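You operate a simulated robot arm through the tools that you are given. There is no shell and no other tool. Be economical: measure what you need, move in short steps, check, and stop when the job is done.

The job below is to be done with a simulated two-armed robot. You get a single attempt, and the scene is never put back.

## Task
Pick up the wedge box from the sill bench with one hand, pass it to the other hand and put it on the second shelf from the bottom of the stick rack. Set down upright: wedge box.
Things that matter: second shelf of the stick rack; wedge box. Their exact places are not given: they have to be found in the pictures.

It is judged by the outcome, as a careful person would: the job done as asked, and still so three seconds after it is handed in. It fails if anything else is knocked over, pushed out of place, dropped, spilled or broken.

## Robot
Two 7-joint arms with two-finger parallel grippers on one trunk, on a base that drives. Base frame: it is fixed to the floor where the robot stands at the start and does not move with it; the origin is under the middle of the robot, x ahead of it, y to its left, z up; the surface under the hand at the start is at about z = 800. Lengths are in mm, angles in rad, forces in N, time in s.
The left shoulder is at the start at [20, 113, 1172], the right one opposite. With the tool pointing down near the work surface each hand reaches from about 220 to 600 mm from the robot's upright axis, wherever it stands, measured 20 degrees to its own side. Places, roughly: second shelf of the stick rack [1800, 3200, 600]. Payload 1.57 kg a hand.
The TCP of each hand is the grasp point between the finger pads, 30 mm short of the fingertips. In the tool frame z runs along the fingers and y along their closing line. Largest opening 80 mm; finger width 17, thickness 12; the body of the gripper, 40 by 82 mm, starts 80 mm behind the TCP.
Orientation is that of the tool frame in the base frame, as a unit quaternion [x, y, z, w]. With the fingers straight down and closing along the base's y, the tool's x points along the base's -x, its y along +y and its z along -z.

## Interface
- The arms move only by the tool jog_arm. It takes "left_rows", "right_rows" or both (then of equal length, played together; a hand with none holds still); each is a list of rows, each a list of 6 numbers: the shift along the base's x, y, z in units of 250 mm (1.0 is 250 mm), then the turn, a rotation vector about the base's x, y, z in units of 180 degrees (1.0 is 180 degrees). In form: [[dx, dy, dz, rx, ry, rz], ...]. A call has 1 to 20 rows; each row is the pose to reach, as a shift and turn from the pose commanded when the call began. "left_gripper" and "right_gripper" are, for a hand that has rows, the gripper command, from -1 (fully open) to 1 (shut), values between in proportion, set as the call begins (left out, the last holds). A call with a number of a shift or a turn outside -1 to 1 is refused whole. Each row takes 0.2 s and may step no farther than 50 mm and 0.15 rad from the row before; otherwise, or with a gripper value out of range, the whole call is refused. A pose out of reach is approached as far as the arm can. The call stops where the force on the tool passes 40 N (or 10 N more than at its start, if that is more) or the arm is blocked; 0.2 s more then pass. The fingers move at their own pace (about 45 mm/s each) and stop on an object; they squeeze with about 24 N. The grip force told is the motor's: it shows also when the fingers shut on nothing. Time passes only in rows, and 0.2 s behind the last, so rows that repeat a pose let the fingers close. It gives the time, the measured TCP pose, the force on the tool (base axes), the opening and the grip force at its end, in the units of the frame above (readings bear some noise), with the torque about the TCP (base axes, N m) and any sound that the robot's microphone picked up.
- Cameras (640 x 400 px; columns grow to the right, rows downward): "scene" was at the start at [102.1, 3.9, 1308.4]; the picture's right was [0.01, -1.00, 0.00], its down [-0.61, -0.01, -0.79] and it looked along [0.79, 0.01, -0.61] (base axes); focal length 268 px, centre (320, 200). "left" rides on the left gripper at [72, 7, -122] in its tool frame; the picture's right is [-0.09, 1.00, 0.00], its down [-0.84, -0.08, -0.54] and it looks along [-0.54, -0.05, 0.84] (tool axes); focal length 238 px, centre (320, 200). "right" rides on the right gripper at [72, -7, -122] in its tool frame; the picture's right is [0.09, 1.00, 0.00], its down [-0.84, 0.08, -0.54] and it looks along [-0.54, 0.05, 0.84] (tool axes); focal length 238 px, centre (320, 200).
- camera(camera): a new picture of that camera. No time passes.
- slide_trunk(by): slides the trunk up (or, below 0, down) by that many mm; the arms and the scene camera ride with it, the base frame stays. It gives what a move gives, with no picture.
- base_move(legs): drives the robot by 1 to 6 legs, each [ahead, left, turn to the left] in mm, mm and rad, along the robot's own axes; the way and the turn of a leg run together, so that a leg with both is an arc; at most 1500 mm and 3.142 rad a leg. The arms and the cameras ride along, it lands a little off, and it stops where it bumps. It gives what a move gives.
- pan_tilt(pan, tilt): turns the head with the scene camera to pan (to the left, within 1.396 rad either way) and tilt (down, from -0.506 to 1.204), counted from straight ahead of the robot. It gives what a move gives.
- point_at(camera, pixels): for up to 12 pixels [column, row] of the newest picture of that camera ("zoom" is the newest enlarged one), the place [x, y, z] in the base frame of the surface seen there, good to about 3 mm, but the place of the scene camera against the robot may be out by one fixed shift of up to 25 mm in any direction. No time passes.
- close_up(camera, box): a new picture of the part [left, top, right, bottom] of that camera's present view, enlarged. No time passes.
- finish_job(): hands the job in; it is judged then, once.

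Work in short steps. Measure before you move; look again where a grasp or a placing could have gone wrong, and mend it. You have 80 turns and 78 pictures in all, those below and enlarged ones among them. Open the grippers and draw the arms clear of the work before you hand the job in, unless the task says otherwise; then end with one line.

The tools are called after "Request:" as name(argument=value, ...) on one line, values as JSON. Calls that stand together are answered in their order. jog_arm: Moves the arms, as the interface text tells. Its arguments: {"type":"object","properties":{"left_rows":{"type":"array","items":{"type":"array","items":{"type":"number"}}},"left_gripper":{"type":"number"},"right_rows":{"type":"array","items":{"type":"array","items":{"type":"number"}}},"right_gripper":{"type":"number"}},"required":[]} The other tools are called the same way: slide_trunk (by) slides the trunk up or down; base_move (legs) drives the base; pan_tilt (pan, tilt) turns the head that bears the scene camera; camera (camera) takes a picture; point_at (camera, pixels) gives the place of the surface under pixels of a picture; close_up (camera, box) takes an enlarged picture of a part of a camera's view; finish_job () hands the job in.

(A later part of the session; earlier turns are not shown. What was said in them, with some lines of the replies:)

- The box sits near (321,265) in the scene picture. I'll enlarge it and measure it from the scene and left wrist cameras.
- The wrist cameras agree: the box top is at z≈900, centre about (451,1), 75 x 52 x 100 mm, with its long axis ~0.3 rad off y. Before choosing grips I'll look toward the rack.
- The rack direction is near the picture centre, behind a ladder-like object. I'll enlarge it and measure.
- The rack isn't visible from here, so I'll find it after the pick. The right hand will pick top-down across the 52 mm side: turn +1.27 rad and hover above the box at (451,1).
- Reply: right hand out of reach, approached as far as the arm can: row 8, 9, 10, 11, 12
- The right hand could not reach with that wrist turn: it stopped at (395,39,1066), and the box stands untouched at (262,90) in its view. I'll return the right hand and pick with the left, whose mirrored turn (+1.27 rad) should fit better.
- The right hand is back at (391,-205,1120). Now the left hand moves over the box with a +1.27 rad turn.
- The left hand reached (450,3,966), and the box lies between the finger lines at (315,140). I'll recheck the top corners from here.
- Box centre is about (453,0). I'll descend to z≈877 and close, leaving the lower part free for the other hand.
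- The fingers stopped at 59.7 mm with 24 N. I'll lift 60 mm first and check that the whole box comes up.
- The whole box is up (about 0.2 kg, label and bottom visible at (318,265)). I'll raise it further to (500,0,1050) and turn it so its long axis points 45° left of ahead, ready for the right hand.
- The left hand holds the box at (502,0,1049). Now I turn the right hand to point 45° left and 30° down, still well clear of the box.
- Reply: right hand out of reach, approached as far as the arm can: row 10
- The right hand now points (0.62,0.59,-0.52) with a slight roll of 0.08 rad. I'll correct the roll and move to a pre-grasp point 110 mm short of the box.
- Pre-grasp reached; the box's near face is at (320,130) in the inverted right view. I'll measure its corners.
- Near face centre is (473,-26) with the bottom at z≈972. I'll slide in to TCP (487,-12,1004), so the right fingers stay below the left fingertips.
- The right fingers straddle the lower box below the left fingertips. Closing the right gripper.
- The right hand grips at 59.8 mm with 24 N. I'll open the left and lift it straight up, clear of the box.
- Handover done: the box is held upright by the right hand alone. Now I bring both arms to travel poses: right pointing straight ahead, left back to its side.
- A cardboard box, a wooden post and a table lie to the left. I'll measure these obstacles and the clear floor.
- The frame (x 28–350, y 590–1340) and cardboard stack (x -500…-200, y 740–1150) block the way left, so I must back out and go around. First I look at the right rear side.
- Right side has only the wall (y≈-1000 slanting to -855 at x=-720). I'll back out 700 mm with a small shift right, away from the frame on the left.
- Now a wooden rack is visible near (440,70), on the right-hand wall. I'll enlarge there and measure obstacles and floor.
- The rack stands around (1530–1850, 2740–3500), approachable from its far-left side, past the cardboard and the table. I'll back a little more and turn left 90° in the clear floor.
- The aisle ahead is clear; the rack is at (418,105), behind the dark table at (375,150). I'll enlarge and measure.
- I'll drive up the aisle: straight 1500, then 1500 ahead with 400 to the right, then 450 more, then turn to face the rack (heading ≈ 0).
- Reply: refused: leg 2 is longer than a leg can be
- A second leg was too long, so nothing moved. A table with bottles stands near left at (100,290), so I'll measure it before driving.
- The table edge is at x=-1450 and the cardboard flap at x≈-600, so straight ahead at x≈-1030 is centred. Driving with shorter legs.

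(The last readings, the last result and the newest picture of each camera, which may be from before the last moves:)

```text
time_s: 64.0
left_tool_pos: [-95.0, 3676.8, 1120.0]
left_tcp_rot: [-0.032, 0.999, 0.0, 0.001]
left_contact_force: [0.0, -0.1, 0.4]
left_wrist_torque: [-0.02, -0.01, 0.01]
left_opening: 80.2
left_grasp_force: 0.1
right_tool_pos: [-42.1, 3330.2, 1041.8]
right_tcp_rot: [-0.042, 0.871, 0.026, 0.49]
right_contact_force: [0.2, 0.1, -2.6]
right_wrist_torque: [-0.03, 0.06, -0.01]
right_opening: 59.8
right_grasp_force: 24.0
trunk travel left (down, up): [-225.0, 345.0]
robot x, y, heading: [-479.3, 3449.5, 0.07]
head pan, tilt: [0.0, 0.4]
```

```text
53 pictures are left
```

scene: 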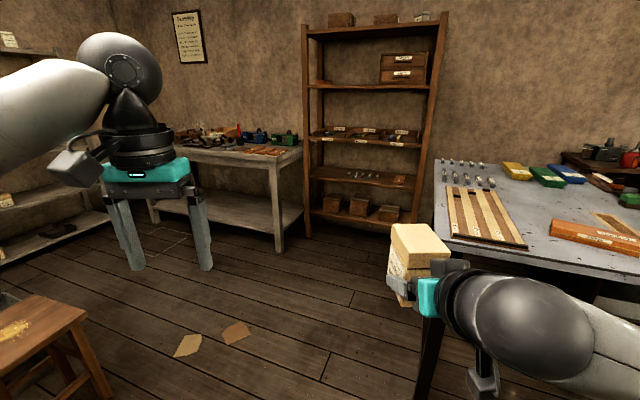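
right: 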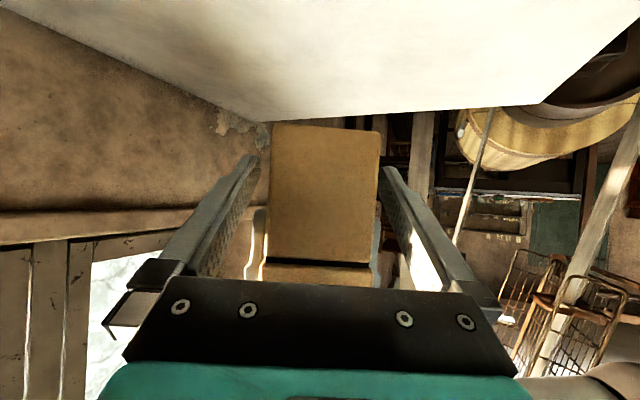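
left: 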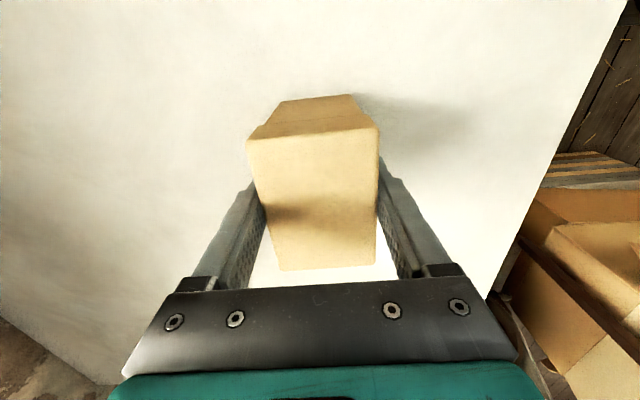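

Now the rack is in full view at (365,125): boxes on the bottom shelf, and the second shelf near row 178. Enlarge and measure.

Request:
close_up(camera="scene", box=[280, 100, 460, 240])

Request:
point_at(camera="scene", pixels=[[312, 178], [400, 186], [340, 170], [385, 175], [330, 140], [410, 147], [320, 215], [400, 222], [307, 236], [315, 85], [430, 88], [355, 180]])

Request:
point_at(camera="scene", pixels=[[280, 160], [278, 245], [440, 160], [445, 230], [430, 320], [188, 345], [240, 330], [360, 250], [300, 260], [85, 340], [45, 380], [215, 210]])

```text
2.86 times, centred on (370, 170) of scene
```

zoom: 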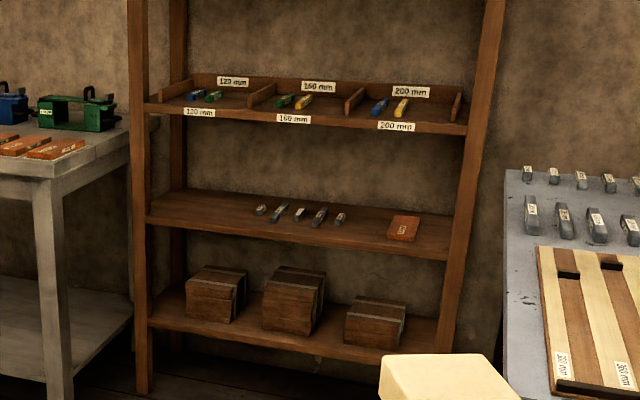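

```text
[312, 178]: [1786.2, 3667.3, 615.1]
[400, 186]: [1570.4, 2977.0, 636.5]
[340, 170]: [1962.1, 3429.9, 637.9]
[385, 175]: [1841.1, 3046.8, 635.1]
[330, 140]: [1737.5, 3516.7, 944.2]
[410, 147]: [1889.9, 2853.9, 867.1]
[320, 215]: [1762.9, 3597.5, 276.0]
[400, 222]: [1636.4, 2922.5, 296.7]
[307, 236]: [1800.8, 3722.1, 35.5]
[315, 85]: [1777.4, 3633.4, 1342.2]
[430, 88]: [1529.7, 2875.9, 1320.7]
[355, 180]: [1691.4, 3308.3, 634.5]
```

```text
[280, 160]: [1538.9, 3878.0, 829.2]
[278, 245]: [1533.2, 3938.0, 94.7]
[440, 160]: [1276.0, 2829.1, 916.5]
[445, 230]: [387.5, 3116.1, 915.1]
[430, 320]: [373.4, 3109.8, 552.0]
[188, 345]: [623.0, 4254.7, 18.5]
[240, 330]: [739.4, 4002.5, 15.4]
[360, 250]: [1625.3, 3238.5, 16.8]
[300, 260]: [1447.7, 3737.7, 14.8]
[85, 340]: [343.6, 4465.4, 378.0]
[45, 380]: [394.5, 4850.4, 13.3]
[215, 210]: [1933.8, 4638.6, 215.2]
```

The rack faces along direction (0.951,-0.309), front edge from (1786,3667) to (1529,2876), with the second shelf top at z≈620 after the ~15 mm camera offset. The left third of that shelf is free. I'll drive closer in front of it and square up.

Request:
base_move(legs=[[1298, 87, 0], [0, 0, -0.384]])

Request:
camera(camera="scene")

```text
time_s: 71.7
left_tool_pos: [1237.2, 3651.0, 1118.7]
left_tcp_rot: [0.176, 0.984, 0.0, 0.001]
left_contact_force: [0.8, -0.6, 1.0]
left_wrist_torque: [0.02, -0.03, 0.01]
left_opening: 79.9
left_grasp_force: 0.0
right_tool_pos: [1143.8, 3312.4, 1040.2]
right_tcp_rot: [0.139, 0.86, -0.076, 0.485]
right_contact_force: [0.2, 0.0, -1.4]
right_wrist_torque: [0.03, 0.04, 0.03]
right_opening: 60.0
right_grasp_force: 24.0
trunk travel left (down, up): [-225.0, 345.0]
robot x, y, heading: [792.8, 3606.6, -0.356]
head pan, tilt: [0.0, 0.4]
```

```text
51 pictures are left
```

scene: 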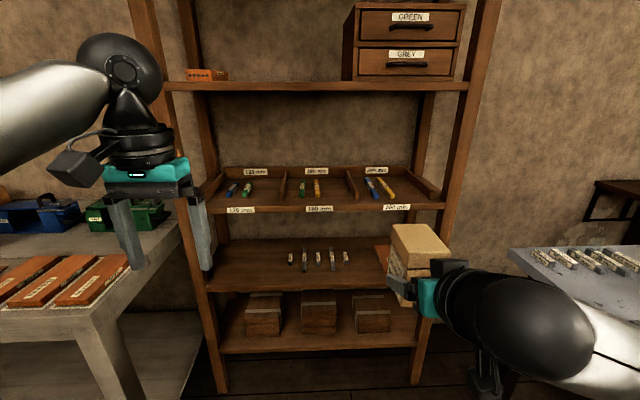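

The robot faces the rack squarely. I'll measure the second shelf's edge, the free left area, the wedges and the shelf above.

Request:
point_at(camera="scene", pixels=[[213, 291], [300, 288], [380, 285], [230, 265], [260, 270], [290, 258], [302, 270], [232, 245], [215, 212], [300, 209], [250, 285], [208, 270]])

Request:
point_at(camera="scene", pixels=[[410, 240], [392, 250], [440, 245], [180, 240], [70, 310], [150, 360], [92, 315], [180, 215], [292, 275], [280, 265], [208, 225], [160, 150]])

Request:
close_up(camera="scene", box=[180, 180, 420, 330])

```text
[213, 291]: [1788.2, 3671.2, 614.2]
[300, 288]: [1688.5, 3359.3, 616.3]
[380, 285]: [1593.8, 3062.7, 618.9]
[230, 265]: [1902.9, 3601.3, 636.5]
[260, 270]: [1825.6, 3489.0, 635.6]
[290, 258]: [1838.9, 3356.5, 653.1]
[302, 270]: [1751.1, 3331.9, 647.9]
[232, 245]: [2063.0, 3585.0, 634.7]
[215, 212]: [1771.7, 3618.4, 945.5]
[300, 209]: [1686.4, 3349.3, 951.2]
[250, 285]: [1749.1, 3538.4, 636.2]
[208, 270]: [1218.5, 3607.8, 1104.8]
```

```text
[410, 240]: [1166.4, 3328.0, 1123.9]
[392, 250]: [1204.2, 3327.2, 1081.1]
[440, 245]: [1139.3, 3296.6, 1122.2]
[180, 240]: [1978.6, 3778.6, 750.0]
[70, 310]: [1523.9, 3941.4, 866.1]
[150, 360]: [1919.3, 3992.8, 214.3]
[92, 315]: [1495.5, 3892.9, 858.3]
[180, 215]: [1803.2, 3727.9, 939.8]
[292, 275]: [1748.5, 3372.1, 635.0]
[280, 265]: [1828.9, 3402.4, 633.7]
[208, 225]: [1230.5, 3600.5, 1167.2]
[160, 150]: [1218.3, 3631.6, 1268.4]
```

```text
2.67 times, centred on (300, 255) of scene
```

zoom: 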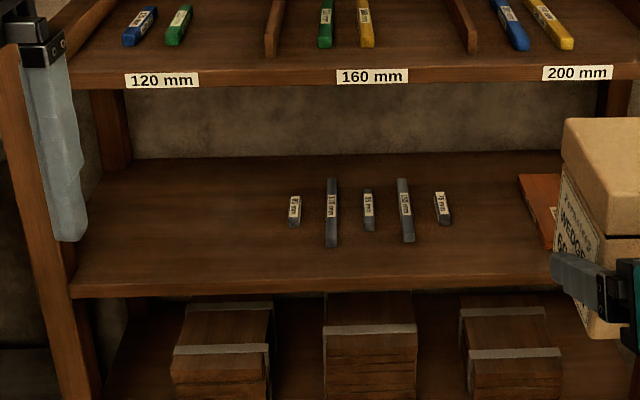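

Free left span of the second shelf: about 265 mm between the left post and the first wedge; the shelf above is ~310 mm higher. I'll drive so the robot stands about 600 mm short of the target, staying ≥300 mm from the left bench corner.

Request:
base_move(legs=[[0, 0, 0.047], [0, 213, 0], [374, 0, 0]])

Request:
camera(camera="scene")

```text
time_s: 75.7
left_tool_pos: [1652.2, 3765.6, 1119.2]
left_tcp_rot: [0.152, 0.988, 0.0, -0.001]
left_contact_force: [0.2, -0.8, 0.4]
left_wrist_torque: [0.01, 0.02, 0.01]
left_opening: 80.0
left_grasp_force: 0.0
right_tool_pos: [1575.6, 3425.0, 1041.0]
right_tcp_rot: [0.119, 0.864, -0.064, 0.485]
right_contact_force: [0.4, 0.7, -2.4]
right_wrist_torque: [0.02, 0.09, 0.0]
right_opening: 59.9
right_grasp_force: 24.1
trunk travel left (down, up): [-225.0, 345.0]
robot x, y, heading: [1206.6, 3693.8, -0.299]
head pan, tilt: [0.0, 0.4]
```

```text
49 pictures are left
```

scene: 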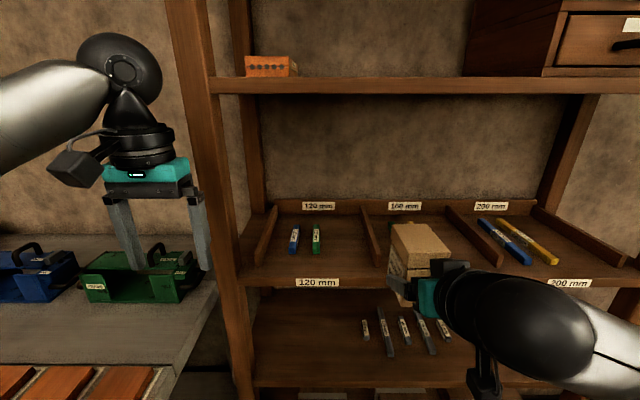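

In place without bumps. I'll tilt the head down and re-measure the second shelf from here.

Request:
pan_tilt(pan=0, tilt=0.75)

Request:
camera(camera="scene")

```text
time_s: 76.5
left_tool_pos: [1651.6, 3765.2, 1119.2]
left_tcp_rot: [0.152, 0.988, -0.001, 0.0]
left_contact_force: [-0.2, 1.4, -0.7]
left_wrist_torque: [-0.01, 0.01, 0.02]
left_opening: 80.0
left_grasp_force: 0.0
right_tool_pos: [1576.0, 3423.5, 1041.6]
right_tcp_rot: [0.118, 0.863, -0.063, 0.486]
right_contact_force: [-0.3, 0.4, -2.2]
right_wrist_torque: [0.0, 0.01, 0.04]
right_opening: 60.0
right_grasp_force: 24.2
trunk travel left (down, up): [-225.0, 345.0]
robot x, y, heading: [1210.7, 3698.4, -0.306]
head pan, tilt: [0.0, 0.75]
```

```text
48 pictures are left
```

scene: 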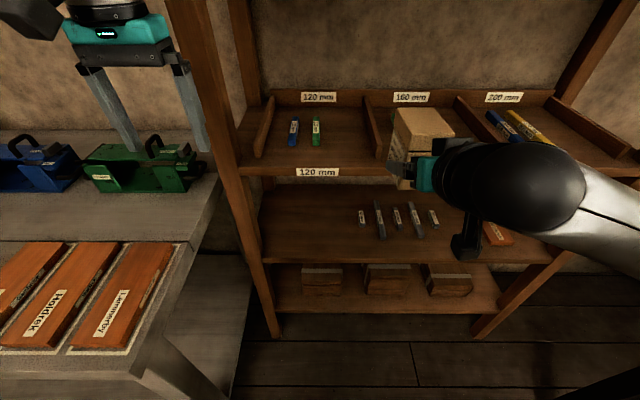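

Request:
point_at(camera="scene", pixels=[[275, 258], [320, 258], [360, 258], [300, 230], [300, 250], [340, 240], [359, 212], [376, 235], [264, 240], [320, 210], [220, 60], [245, 172]])

Request:
point_at(camera="scene", pixels=[[420, 120], [450, 140], [395, 115], [405, 150], [470, 250], [410, 172], [435, 110], [350, 170]])

```text
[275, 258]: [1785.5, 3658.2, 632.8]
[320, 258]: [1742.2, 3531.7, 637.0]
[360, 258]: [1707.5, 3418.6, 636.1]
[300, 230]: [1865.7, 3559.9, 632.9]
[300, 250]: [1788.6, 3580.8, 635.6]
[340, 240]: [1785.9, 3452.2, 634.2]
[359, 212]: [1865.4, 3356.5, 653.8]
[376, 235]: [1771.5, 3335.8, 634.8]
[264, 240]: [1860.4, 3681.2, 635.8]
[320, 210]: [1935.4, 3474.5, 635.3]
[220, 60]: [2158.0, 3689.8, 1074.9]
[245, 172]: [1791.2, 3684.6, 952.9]
```

```text
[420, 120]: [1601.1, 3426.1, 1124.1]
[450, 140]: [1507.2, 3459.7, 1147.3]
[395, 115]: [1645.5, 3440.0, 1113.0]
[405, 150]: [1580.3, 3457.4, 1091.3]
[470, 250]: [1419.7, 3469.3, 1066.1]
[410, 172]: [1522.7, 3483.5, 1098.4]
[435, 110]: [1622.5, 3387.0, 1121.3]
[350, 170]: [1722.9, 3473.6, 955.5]
```

Shelf top is z≈619 true, and the box bottom hangs ≈33 mm below the right TCP. I'll lower the right hand in front of the rack (TCP stays ~125 mm short of the shelf edge).

Request:
jog_arm(right_rows=[[0, 0, -0.16, 0, 0, 0], [0, 0, -0.32, 0, 0, 0], [0, 0, -0.48, 0, 0, 0], [0, 0, -0.64, 0, 0, 0], [0, 0, -0.8, 0, 0, 0], [0, 0, -0.96, 0, 0, 0]])

```text
time_s: 77.9
left_tool_pos: [1651.6, 3765.8, 1118.5]
left_tcp_rot: [0.152, 0.988, 0.0, 0.0]
left_contact_force: [-0.6, -0.3, -0.5]
left_wrist_torque: [0.0, 0.01, -0.01]
left_opening: 80.1
left_grasp_force: 0.0
right_tool_pos: [1576.6, 3423.9, 1002.5]
right_tcp_rot: [0.118, 0.863, -0.064, 0.487]
right_contact_force: [0.0, -0.2, -2.6]
right_wrist_torque: [-0.02, 0.04, 0.0]
right_opening: 60.0
right_grasp_force: 24.3
right hand out of reach, approached as far as the arm can: row 2, 3, 4, 5, 6
trunk travel left (down, up): [-225.0, 345.0]
robot x, y, heading: [1212.3, 3700.6, -0.308]
head pan, tilt: [0.0, 0.75]
```

The wrist limits this posture: it stopped at z 1002. I'll back off 400 mm into open floor, lower the trunk, and test the reach there.

Request:
base_move(legs=[[-400, 0, 0]])

Request:
slide_trunk(by=-220)

Request:
jog_arm(right_rows=[[0.1, 0.05, -0.05, 0, 0, 0], [0.2, 0.1, -0.1, 0, 0, 0], [0.3, 0.15, -0.15, 0, 0, 0], [0.4, 0.2, -0.2, 0, 0, 0], [0.5, 0.2, -0.3, 0, 0, 0], [0.5, 0.2, -0.4, 0, 0, 0]])

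```text
time_s: 80.4
left_tool_pos: [1264.2, 3889.1, 1118.9]
left_tcp_rot: [0.153, 0.988, 0.0, -0.001]
left_contact_force: [-0.2, 0.5, 0.2]
left_wrist_torque: [-0.03, 0.02, 0.05]
left_opening: 79.9
left_grasp_force: 0.1
right_tool_pos: [1188.0, 3545.0, 1000.5]
right_tcp_rot: [0.119, 0.864, -0.065, 0.485]
right_contact_force: [-0.9, 0.1, -2.0]
right_wrist_torque: [-0.04, 0.1, -0.01]
right_opening: 59.8
right_grasp_force: 23.6
trunk travel left (down, up): [-225.0, 345.0]
robot x, y, heading: [821.8, 3820.1, -0.305]
head pan, tilt: [0.0, 0.75]
```

```text
time_s: 82.8
left_tool_pos: [1265.2, 3887.3, 898.7]
left_tcp_rot: [0.153, 0.988, 0.0, 0.0]
left_contact_force: [-0.1, 0.5, 0.0]
left_wrist_torque: [0.02, 0.0, -0.02]
left_opening: 80.0
left_grasp_force: 0.0
right_tool_pos: [1189.7, 3545.9, 782.0]
right_tcp_rot: [0.12, 0.863, -0.065, 0.486]
right_contact_force: [0.3, -0.2, -1.4]
right_wrist_torque: [0.01, 0.07, -0.02]
right_opening: 59.8
right_grasp_force: 24.5
trunk travel left (down, up): [-5.0, 565.0]
robot x, y, heading: [825.2, 3818.7, -0.31]
head pan, tilt: [0.0, 0.75]
```

```text
time_s: 84.2
left_tool_pos: [1264.5, 3888.4, 899.0]
left_tcp_rot: [0.153, 0.988, 0.0, 0.0]
left_contact_force: [-0.6, 0.6, 0.5]
left_wrist_torque: [0.03, 0.02, -0.06]
left_opening: 79.9
left_grasp_force: 0.0
right_tool_pos: [1313.1, 3594.8, 682.5]
right_tcp_rot: [0.119, 0.863, -0.064, 0.486]
right_contact_force: [0.3, -0.9, -1.8]
right_wrist_torque: [-0.01, 0.02, 0.01]
right_opening: 59.4
right_grasp_force: 23.8
trunk travel left (down, up): [-5.0, 565.0]
robot x, y, heading: [818.4, 3822.1, -0.308]
head pan, tilt: [0.0, 0.75]
```

That works: the right TCP is now 539 mm ahead, 66 mm right, at z 682. I'll test lowering to 645 and coming back up here in free space.

Request:
jog_arm(right_rows=[[0, 0, -0.05, 0, 0, 0], [0, 0, -0.1, 0, 0, 0], [0, 0, -0.15, 0, 0, 0]])

Request:
camera(camera="scene")

```text
time_s: 85.0
left_tool_pos: [1264.7, 3887.4, 899.1]
left_tcp_rot: [0.153, 0.988, 0.0, 0.0]
left_contact_force: [0.6, -0.3, 0.0]
left_wrist_torque: [0.02, 0.0, -0.02]
left_opening: 79.8
left_grasp_force: 0.0
right_tool_pos: [1317.0, 3600.2, 647.9]
right_tcp_rot: [0.121, 0.865, -0.066, 0.483]
right_contact_force: [-0.2, 0.1, -3.2]
right_wrist_torque: [0.04, 0.03, 0.0]
right_opening: 59.8
right_grasp_force: 24.0
right hand out of reach, approached as far as the arm can: row 3
trunk travel left (down, up): [-5.0, 565.0]
robot x, y, heading: [824.5, 3819.4, -0.312]
head pan, tilt: [0.0, 0.75]
```

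```text
47 pictures are left
```

scene: 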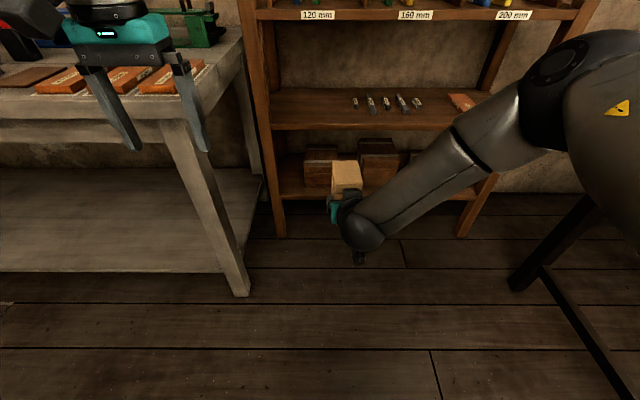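

The limit there is about z 648; extending further should ease it. I'll raise the right hand to z≈690 and 60 mm forward, and bring the left hand up and inward, away from the bench.

Request:
jog_arm(right_rows=[[0, 0, 0.06, 0, 0, 0], [0, 0, 0.12, 0, 0, 0], [0, 0, 0.17, 0, 0, 0], [0.08, -0.025, 0.17, 0, 0, 0], [0.16, -0.05, 0.17, 0, 0, 0], [0.228, -0.073, 0.17, 0, 0, 0]], left_rows=[[-0.04, -0.05, 0.1, 0, 0, 0], [-0.09, -0.11, 0.2, 0, 0, 0], [-0.13, -0.16, 0.3, 0, 0, 0], [-0.18, -0.22, 0.4, 0, 0, 0], [-0.22, -0.27, 0.5, 0, 0, 0], [-0.27, -0.33, 0.6, 0, 0, 0]])

Request:
slide_trunk(by=-5)

Request:
jog_arm(right_rows=[[0, 0, -0.06, 0, 0, 0], [0, 0, -0.12, 0, 0, 0], [0, 0, -0.18, 0, 0, 0]])

```text
time_s: 86.4
left_tool_pos: [1195.9, 3804.9, 1047.6]
left_tcp_rot: [0.153, 0.988, 0.0, 0.0]
left_contact_force: [-0.2, 0.3, 0.2]
left_wrist_torque: [0.01, -0.01, 0.01]
left_opening: 80.2
left_grasp_force: 0.0
right_tool_pos: [1374.3, 3582.7, 691.2]
right_tcp_rot: [0.119, 0.863, -0.065, 0.486]
right_contact_force: [0.0, 0.5, -1.6]
right_wrist_torque: [0.01, 0.02, -0.01]
right_opening: 59.9
right_grasp_force: 24.5
trunk travel left (down, up): [-5.0, 565.0]
robot x, y, heading: [823.4, 3817.8, -0.306]
head pan, tilt: [0.0, 0.75]
```

```text
time_s: 86.9
left_tool_pos: [1196.4, 3806.0, 1041.9]
left_tcp_rot: [0.153, 0.988, 0.0, 0.0]
left_contact_force: [0.0, 0.2, 0.2]
left_wrist_torque: [0.02, 0.01, 0.04]
left_opening: 79.9
left_grasp_force: 0.1
right_tool_pos: [1373.9, 3582.5, 684.0]
right_tcp_rot: [0.119, 0.864, -0.064, 0.485]
right_contact_force: [-0.6, 0.1, -1.4]
right_wrist_torque: [-0.01, 0.06, 0.0]
right_opening: 60.0
right_grasp_force: 23.9
trunk travel left (down, up): [0.0, 570.0]
robot x, y, heading: [819.9, 3814.9, -0.304]
head pan, tilt: [0.0, 0.75]
```

```text
time_s: 87.7
left_tool_pos: [1195.9, 3805.6, 1041.4]
left_tcp_rot: [0.153, 0.988, -0.001, -0.001]
left_contact_force: [0.2, -0.2, -0.9]
left_wrist_torque: [-0.01, 0.03, 0.01]
left_opening: 80.2
left_grasp_force: 0.0
right_tool_pos: [1373.7, 3584.1, 640.9]
right_tcp_rot: [0.12, 0.864, -0.065, 0.485]
right_contact_force: [0.4, 0.4, -2.3]
right_wrist_torque: [0.0, 0.1, -0.02]
right_opening: 59.8
right_grasp_force: 23.7
trunk travel left (down, up): [0.0, 570.0]
robot x, y, heading: [824.2, 3818.3, -0.308]
head pan, tilt: [0.0, 0.75]
```

Reach down to z 641 is fine here. I'll raise back to z≈687 with a 25 mm shift left, then drive in partway.

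Request:
jog_arm(right_rows=[[0.01, 0.032, 0.06, 0, 0, 0], [0.02, 0.064, 0.12, 0, 0, 0], [0.03, 0.095, 0.185, 0, 0, 0]])

Request:
base_move(legs=[[240, 13, 0]])

Request:
camera(camera="scene")

```text
time_s: 88.5
left_tool_pos: [1197.0, 3806.8, 1041.5]
left_tcp_rot: [0.153, 0.988, 0.0, 0.0]
left_contact_force: [0.6, 0.4, 0.2]
left_wrist_torque: [0.01, 0.0, 0.03]
left_opening: 79.9
left_grasp_force: 0.0
right_tool_pos: [1381.2, 3607.2, 688.4]
right_tcp_rot: [0.12, 0.863, -0.065, 0.486]
right_contact_force: [0.1, 0.0, -2.8]
right_wrist_torque: [0.02, 0.02, 0.01]
right_opening: 60.0
right_grasp_force: 24.2
trunk travel left (down, up): [0.0, 570.0]
robot x, y, heading: [823.4, 3819.0, -0.31]
head pan, tilt: [0.0, 0.75]
```

```text
time_s: 90.3
left_tool_pos: [1425.3, 3745.1, 1041.5]
left_tcp_rot: [0.154, 0.988, 0.0, -0.001]
left_contact_force: [-0.2, -0.2, -0.2]
left_wrist_torque: [0.0, 0.0, 0.02]
left_opening: 79.8
left_grasp_force: 0.0
right_tool_pos: [1609.8, 3546.9, 687.3]
right_tcp_rot: [0.12, 0.864, -0.065, 0.485]
right_contact_force: [0.1, 0.3, -1.4]
right_wrist_torque: [0.04, 0.01, 0.01]
right_opening: 59.9
right_grasp_force: 24.3
trunk travel left (down, up): [0.0, 570.0]
robot x, y, heading: [1053.8, 3757.8, -0.313]
head pan, tilt: [0.0, 0.75]
```

```text
46 pictures are left
```

scene: 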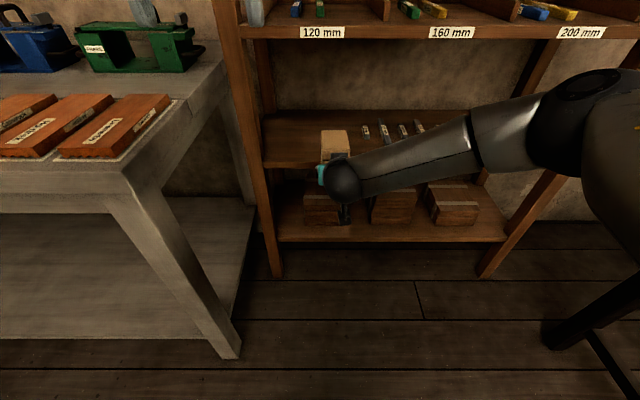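

The box is at (335,143), just in front of the shelf. I'll measure shelf edge, wedges and box from here, plus the right-hand view.

Request:
point_at(camera="scene", pixels=[[300, 164], [280, 160], [300, 145], [290, 130], [366, 130], [363, 125], [325, 133], [345, 133], [335, 145], [262, 130], [330, 115], [272, 150]])

Request:
camera(camera="right")

Request:
close_up(camera="scene", box=[230, 80, 470, 230])

```text
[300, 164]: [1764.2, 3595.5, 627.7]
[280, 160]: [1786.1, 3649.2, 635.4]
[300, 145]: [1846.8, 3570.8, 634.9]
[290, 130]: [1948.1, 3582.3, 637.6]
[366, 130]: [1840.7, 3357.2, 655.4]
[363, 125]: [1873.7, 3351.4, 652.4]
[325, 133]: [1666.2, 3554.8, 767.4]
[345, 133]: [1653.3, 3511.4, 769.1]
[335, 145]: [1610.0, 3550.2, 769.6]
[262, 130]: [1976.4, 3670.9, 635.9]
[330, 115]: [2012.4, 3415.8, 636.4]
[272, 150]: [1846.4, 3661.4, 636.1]
```

```text
45 pictures are left
```

right: 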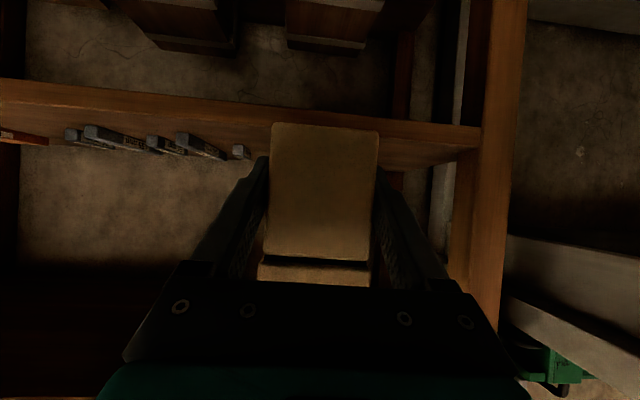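

```text
2.67 times, centred on (350, 155) of scene
```

zoom: 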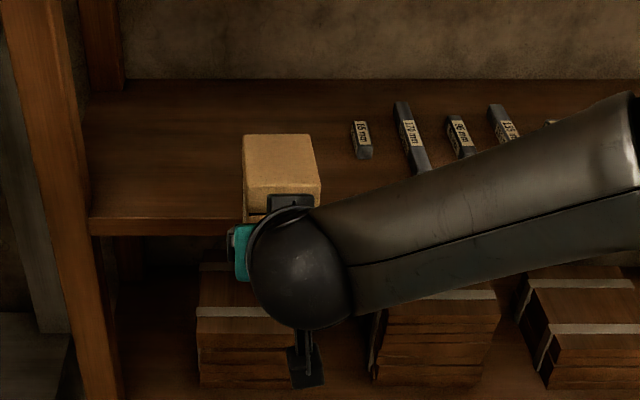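

All clear: box bottom is ~35 mm above the shelf, and its lateral position v≈3868 sits between the wedge (3760) and the post (4040). Driving in 165 mm.

Request:
base_move(legs=[[165, 0, 0]])

Request:
close_up(camera="scene", box=[200, 80, 520, 280])

Request:
camera(camera="right")

```text
time_s: 91.7
left_tool_pos: [1576.8, 3696.1, 1042.6]
left_tcp_rot: [0.155, 0.988, 0.0, -0.001]
left_contact_force: [-0.5, 0.3, 0.1]
left_wrist_torque: [-0.04, -0.02, 0.03]
left_opening: 79.9
left_grasp_force: 0.1
right_tool_pos: [1761.8, 3499.6, 686.7]
right_tcp_rot: [0.12, 0.864, -0.065, 0.485]
right_contact_force: [0.3, -0.3, -1.7]
right_wrist_torque: [0.01, 0.03, 0.0]
right_opening: 60.0
right_grasp_force: 24.0
trunk travel left (down, up): [0.0, 570.0]
robot x, y, heading: [1204.6, 3711.9, -0.309]
head pan, tilt: [0.0, 0.75]
```

```text
2.00 times, centred on (360, 180) of scene
```

zoom: 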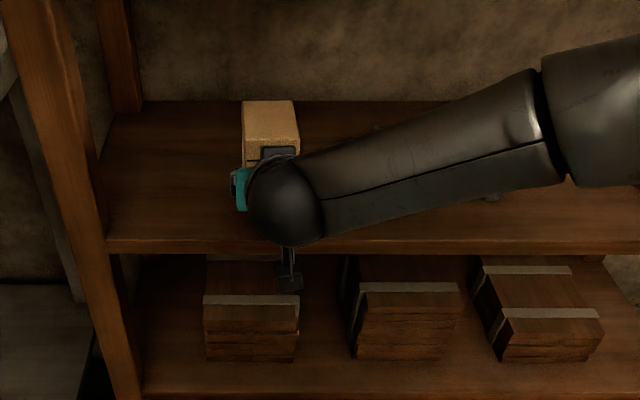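

```text
42 pictures are left
```

right: 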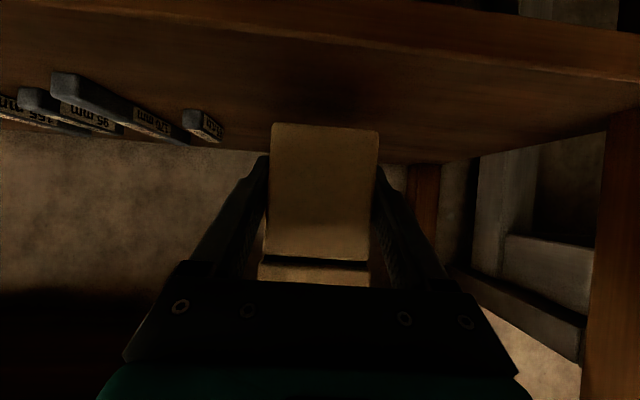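

TCP u≈614, so the box's rear is barely inside the edge. I'll push 28 mm further with the arm, then lower to just above the shelf.

Request:
jog_arm(right_rows=[[0.053, -0.017, 0, 0, 0, 0], [0.107, -0.034, 0, 0, 0, 0], [0.107, -0.034, -0.06, 0, 0, 0], [0.107, -0.034, -0.11, 0, 0, 0]])

Request:
camera(camera="right")

```text
time_s: 92.7
left_tool_pos: [1576.4, 3696.5, 1041.5]
left_tcp_rot: [0.154, 0.988, 0.0, -0.001]
left_contact_force: [-0.8, -0.2, -0.7]
left_wrist_torque: [0.01, 0.0, 0.0]
left_opening: 80.2
left_grasp_force: 0.2
right_tool_pos: [1788.4, 3489.6, 660.6]
right_tcp_rot: [0.119, 0.864, -0.064, 0.485]
right_contact_force: [-0.5, 0.0, -1.1]
right_wrist_torque: [0.0, 0.04, 0.01]
right_opening: 59.9
right_grasp_force: 24.4
trunk travel left (down, up): [0.0, 570.0]
robot x, y, heading: [1203.7, 3711.6, -0.31]
head pan, tilt: [0.0, 0.75]
```

```text
41 pictures are left
```

right: 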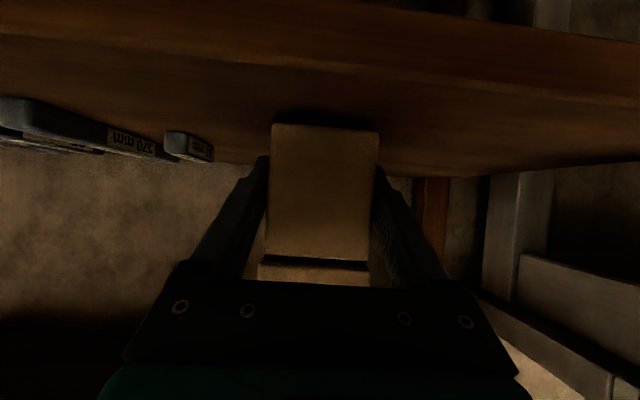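

A dark gap remains above the box's bottom edge in the inverted view near (325,122). I'll measure box bottom and shelf surface with the wrist camera.

Request:
point_at(camera="right", pixels=[[325, 130], [280, 130], [370, 135], [240, 100], [420, 100], [250, 140], [420, 140], [325, 80], [325, 40], [200, 155]])

```text
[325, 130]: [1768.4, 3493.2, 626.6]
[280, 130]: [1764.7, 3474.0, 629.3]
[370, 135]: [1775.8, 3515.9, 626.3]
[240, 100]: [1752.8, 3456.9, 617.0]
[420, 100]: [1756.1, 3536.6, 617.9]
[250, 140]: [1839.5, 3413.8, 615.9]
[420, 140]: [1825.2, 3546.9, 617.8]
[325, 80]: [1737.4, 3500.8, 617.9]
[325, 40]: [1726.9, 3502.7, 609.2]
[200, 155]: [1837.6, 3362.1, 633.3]
```

Shelf surface is z≈617.5 and the box bottom ≈625. Lowering 7 mm in small steps and reading the force.

Request:
jog_arm(right_rows=[[0, 0, -0.008, 0, 0, 0], [0, 0, -0.016, 0, 0, 0], [0, 0, -0.024, 0, 0, 0], [0, 0, -0.028, 0, 0, 0]])

```text
time_s: 93.7
left_tool_pos: [1577.4, 3697.1, 1041.9]
left_tcp_rot: [0.154, 0.988, 0.0, 0.0]
left_contact_force: [0.1, -0.2, -0.5]
left_wrist_torque: [0.02, 0.03, 0.01]
left_opening: 79.9
left_grasp_force: 0.1
right_tool_pos: [1788.3, 3490.6, 653.1]
right_tcp_rot: [0.12, 0.863, -0.066, 0.487]
right_contact_force: [-1.3, 0.7, 2.4]
right_wrist_torque: [-0.13, -0.15, 0.02]
right_opening: 59.7
right_grasp_force: 23.7
trunk travel left (down, up): [0.0, 570.0]
robot x, y, heading: [1204.5, 3711.8, -0.309]
head pan, tilt: [0.0, 0.75]
```

The force turned from about -1.8 to +2.4 N, so contact has begun. I'll lower 1.5 mm more to seat it.

Request:
jog_arm(right_rows=[[0, 0, -0.003, 0, 0, 0], [0, 0, -0.006, 0, 0, 0]])

Request:
close_up(camera="right", box=[200, 60, 460, 220])

```text
time_s: 94.3
left_tool_pos: [1575.1, 3696.3, 1042.4]
left_tcp_rot: [0.154, 0.988, 0.0, 0.002]
left_contact_force: [0.1, -0.7, 0.7]
left_wrist_torque: [0.04, 0.01, -0.01]
left_opening: 79.8
left_grasp_force: 0.1
right_tool_pos: [1789.0, 3490.2, 653.6]
right_tcp_rot: [0.12, 0.862, -0.066, 0.488]
right_contact_force: [-3.1, 1.0, 11.4]
right_wrist_torque: [-0.49, -0.53, -0.04]
right_opening: 59.9
right_grasp_force: 24.0
trunk travel left (down, up): [0.0, 570.0]
robot x, y, heading: [1209.5, 3709.6, -0.306]
head pan, tilt: [0.0, 0.75]
```

```text
2.46 times, centred on (330, 140) of right
```

zoom: 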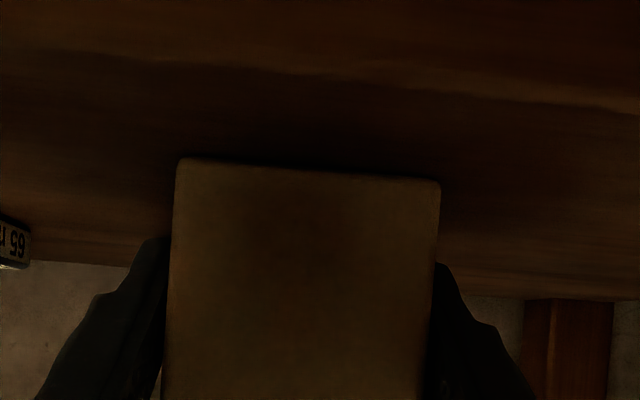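

Seated with 11 N. I'll relieve 0.7 mm and open the right gripper.

Request:
jog_arm(right_rows=[[0, 0, 0.003, 0, 0, 0]])

Request:
jog_arm(right_rows=[[0, 0, 0, 0, 0, 0], [0, 0, 0, 0, 0, 0], [0, 0, 0, 0, 0, 0], [0, 0, 0, 0, 0, 0]], right_gripper=-1)

Request:
camera(camera="right")

```text
time_s: 94.7
left_tool_pos: [1576.7, 3696.9, 1042.1]
left_tcp_rot: [0.154, 0.988, -0.001, 0.001]
left_contact_force: [-0.1, 0.4, -1.0]
left_wrist_torque: [0.03, 0.02, 0.0]
left_opening: 80.3
left_grasp_force: 0.0
right_tool_pos: [1788.8, 3489.1, 652.8]
right_tcp_rot: [0.119, 0.863, -0.066, 0.487]
right_contact_force: [1.6, 0.8, 9.8]
right_wrist_torque: [-0.47, -0.55, 0.11]
right_opening: 59.7
right_grasp_force: 23.8
trunk travel left (down, up): [0.0, 570.0]
robot x, y, heading: [1206.6, 3709.1, -0.31]
head pan, tilt: [0.0, 0.75]
```

```text
time_s: 95.7
left_tool_pos: [1577.4, 3696.8, 1041.2]
left_tcp_rot: [0.154, 0.988, 0.0, 0.0]
left_contact_force: [0.1, -0.6, -0.4]
left_wrist_torque: [0.02, -0.01, 0.0]
left_opening: 80.0
left_grasp_force: 0.1
right_tool_pos: [1788.2, 3490.6, 651.9]
right_tcp_rot: [0.12, 0.864, -0.065, 0.485]
right_contact_force: [-0.5, -0.7, 0.2]
right_wrist_torque: [-0.04, 0.0, 0.02]
right_opening: 79.8
right_grasp_force: 0.1
trunk travel left (down, up): [0.0, 570.0]
robot x, y, heading: [1205.4, 3710.6, -0.314]
head pan, tilt: [0.0, 0.75]
```

```text
39 pictures are left
```

right: 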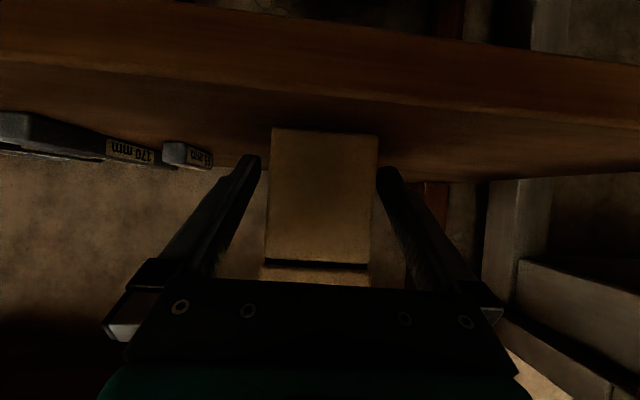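

The box stands free between the open fingers at (322,195). I'll withdraw along the finger axis, then back the base away.

Request:
jog_arm(right_rows=[[-0.095, 0.03, 0.05, 0, 0, 0], [-0.19, 0.06, 0.1, 0, 0, 0], [-0.285, 0.09, 0.15, 0, 0, 0], [-0.38, 0.12, 0.2, 0, 0, 0], [-0.475, 0.15, 0.25, 0, 0, 0]])

Request:
base_move(legs=[[-350, 0, 0]])

Request:
camera(camera="scene")

Request:
close_up(camera="scene", box=[240, 0, 480, 150])

```text
time_s: 96.9
left_tool_pos: [1577.6, 3696.2, 1042.7]
left_tcp_rot: [0.154, 0.988, 0.0, 0.0]
left_contact_force: [-0.1, -0.1, -0.3]
left_wrist_torque: [0.01, -0.01, -0.02]
left_opening: 80.1
left_grasp_force: 0.2
right_tool_pos: [1669.1, 3528.2, 714.3]
right_tcp_rot: [0.12, 0.863, -0.066, 0.486]
right_contact_force: [-0.4, 0.1, -0.3]
right_wrist_torque: [-0.01, 0.01, 0.03]
right_opening: 79.9
right_grasp_force: 0.1
trunk travel left (down, up): [0.0, 570.0]
robot x, y, heading: [1203.0, 3712.9, -0.304]
head pan, tilt: [0.0, 0.75]
```

```text
time_s: 99.2
left_tool_pos: [1245.5, 3802.7, 1041.3]
left_tcp_rot: [0.154, 0.988, 0.0, 0.0]
left_contact_force: [0.4, -0.3, 1.1]
left_wrist_torque: [0.03, 0.03, 0.0]
left_opening: 80.3
left_grasp_force: 0.0
right_tool_pos: [1338.4, 3635.4, 713.7]
right_tcp_rot: [0.119, 0.864, -0.064, 0.485]
right_contact_force: [-0.7, -0.4, 0.2]
right_wrist_torque: [-0.01, -0.01, -0.01]
right_opening: 80.1
right_grasp_force: 0.0
trunk travel left (down, up): [0.0, 570.0]
robot x, y, heading: [873.6, 3813.7, -0.304]
head pan, tilt: [0.0, 0.75]
```

```text
38 pictures are left
```

scene: 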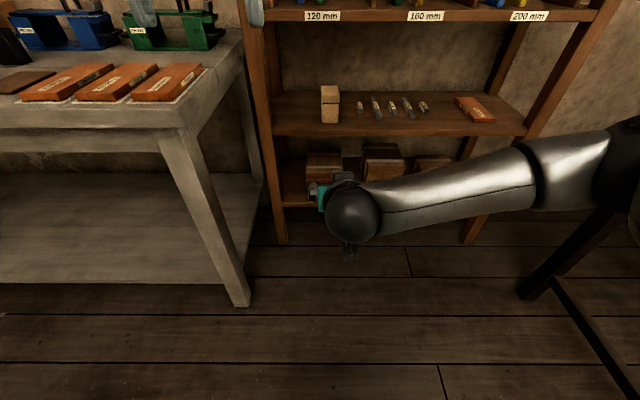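

```text
2.67 times, centred on (360, 75) of scene
```

zoom: 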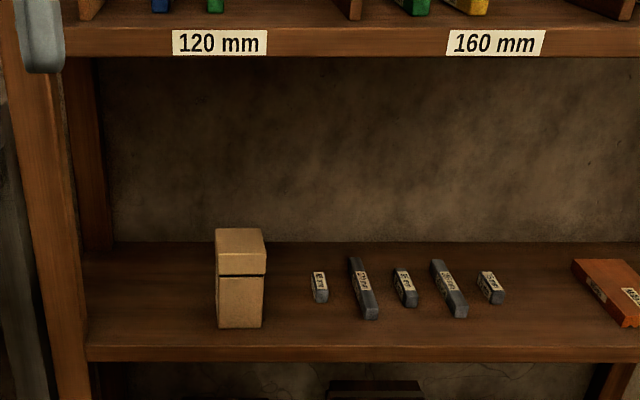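

The box stands upright and fully on the second shelf at (330,103), with the wedges and the orange piece undisturbed. Both grippers are open and clear, so I'll hand it in.

Request:
finish_job()

```text
The job is handed in.
```

The wedge box was picked up with the left hand, passed to the right, and set down upright on the second shelf from the bottom of the stick rack, with nothing else on the shelf disturbed.
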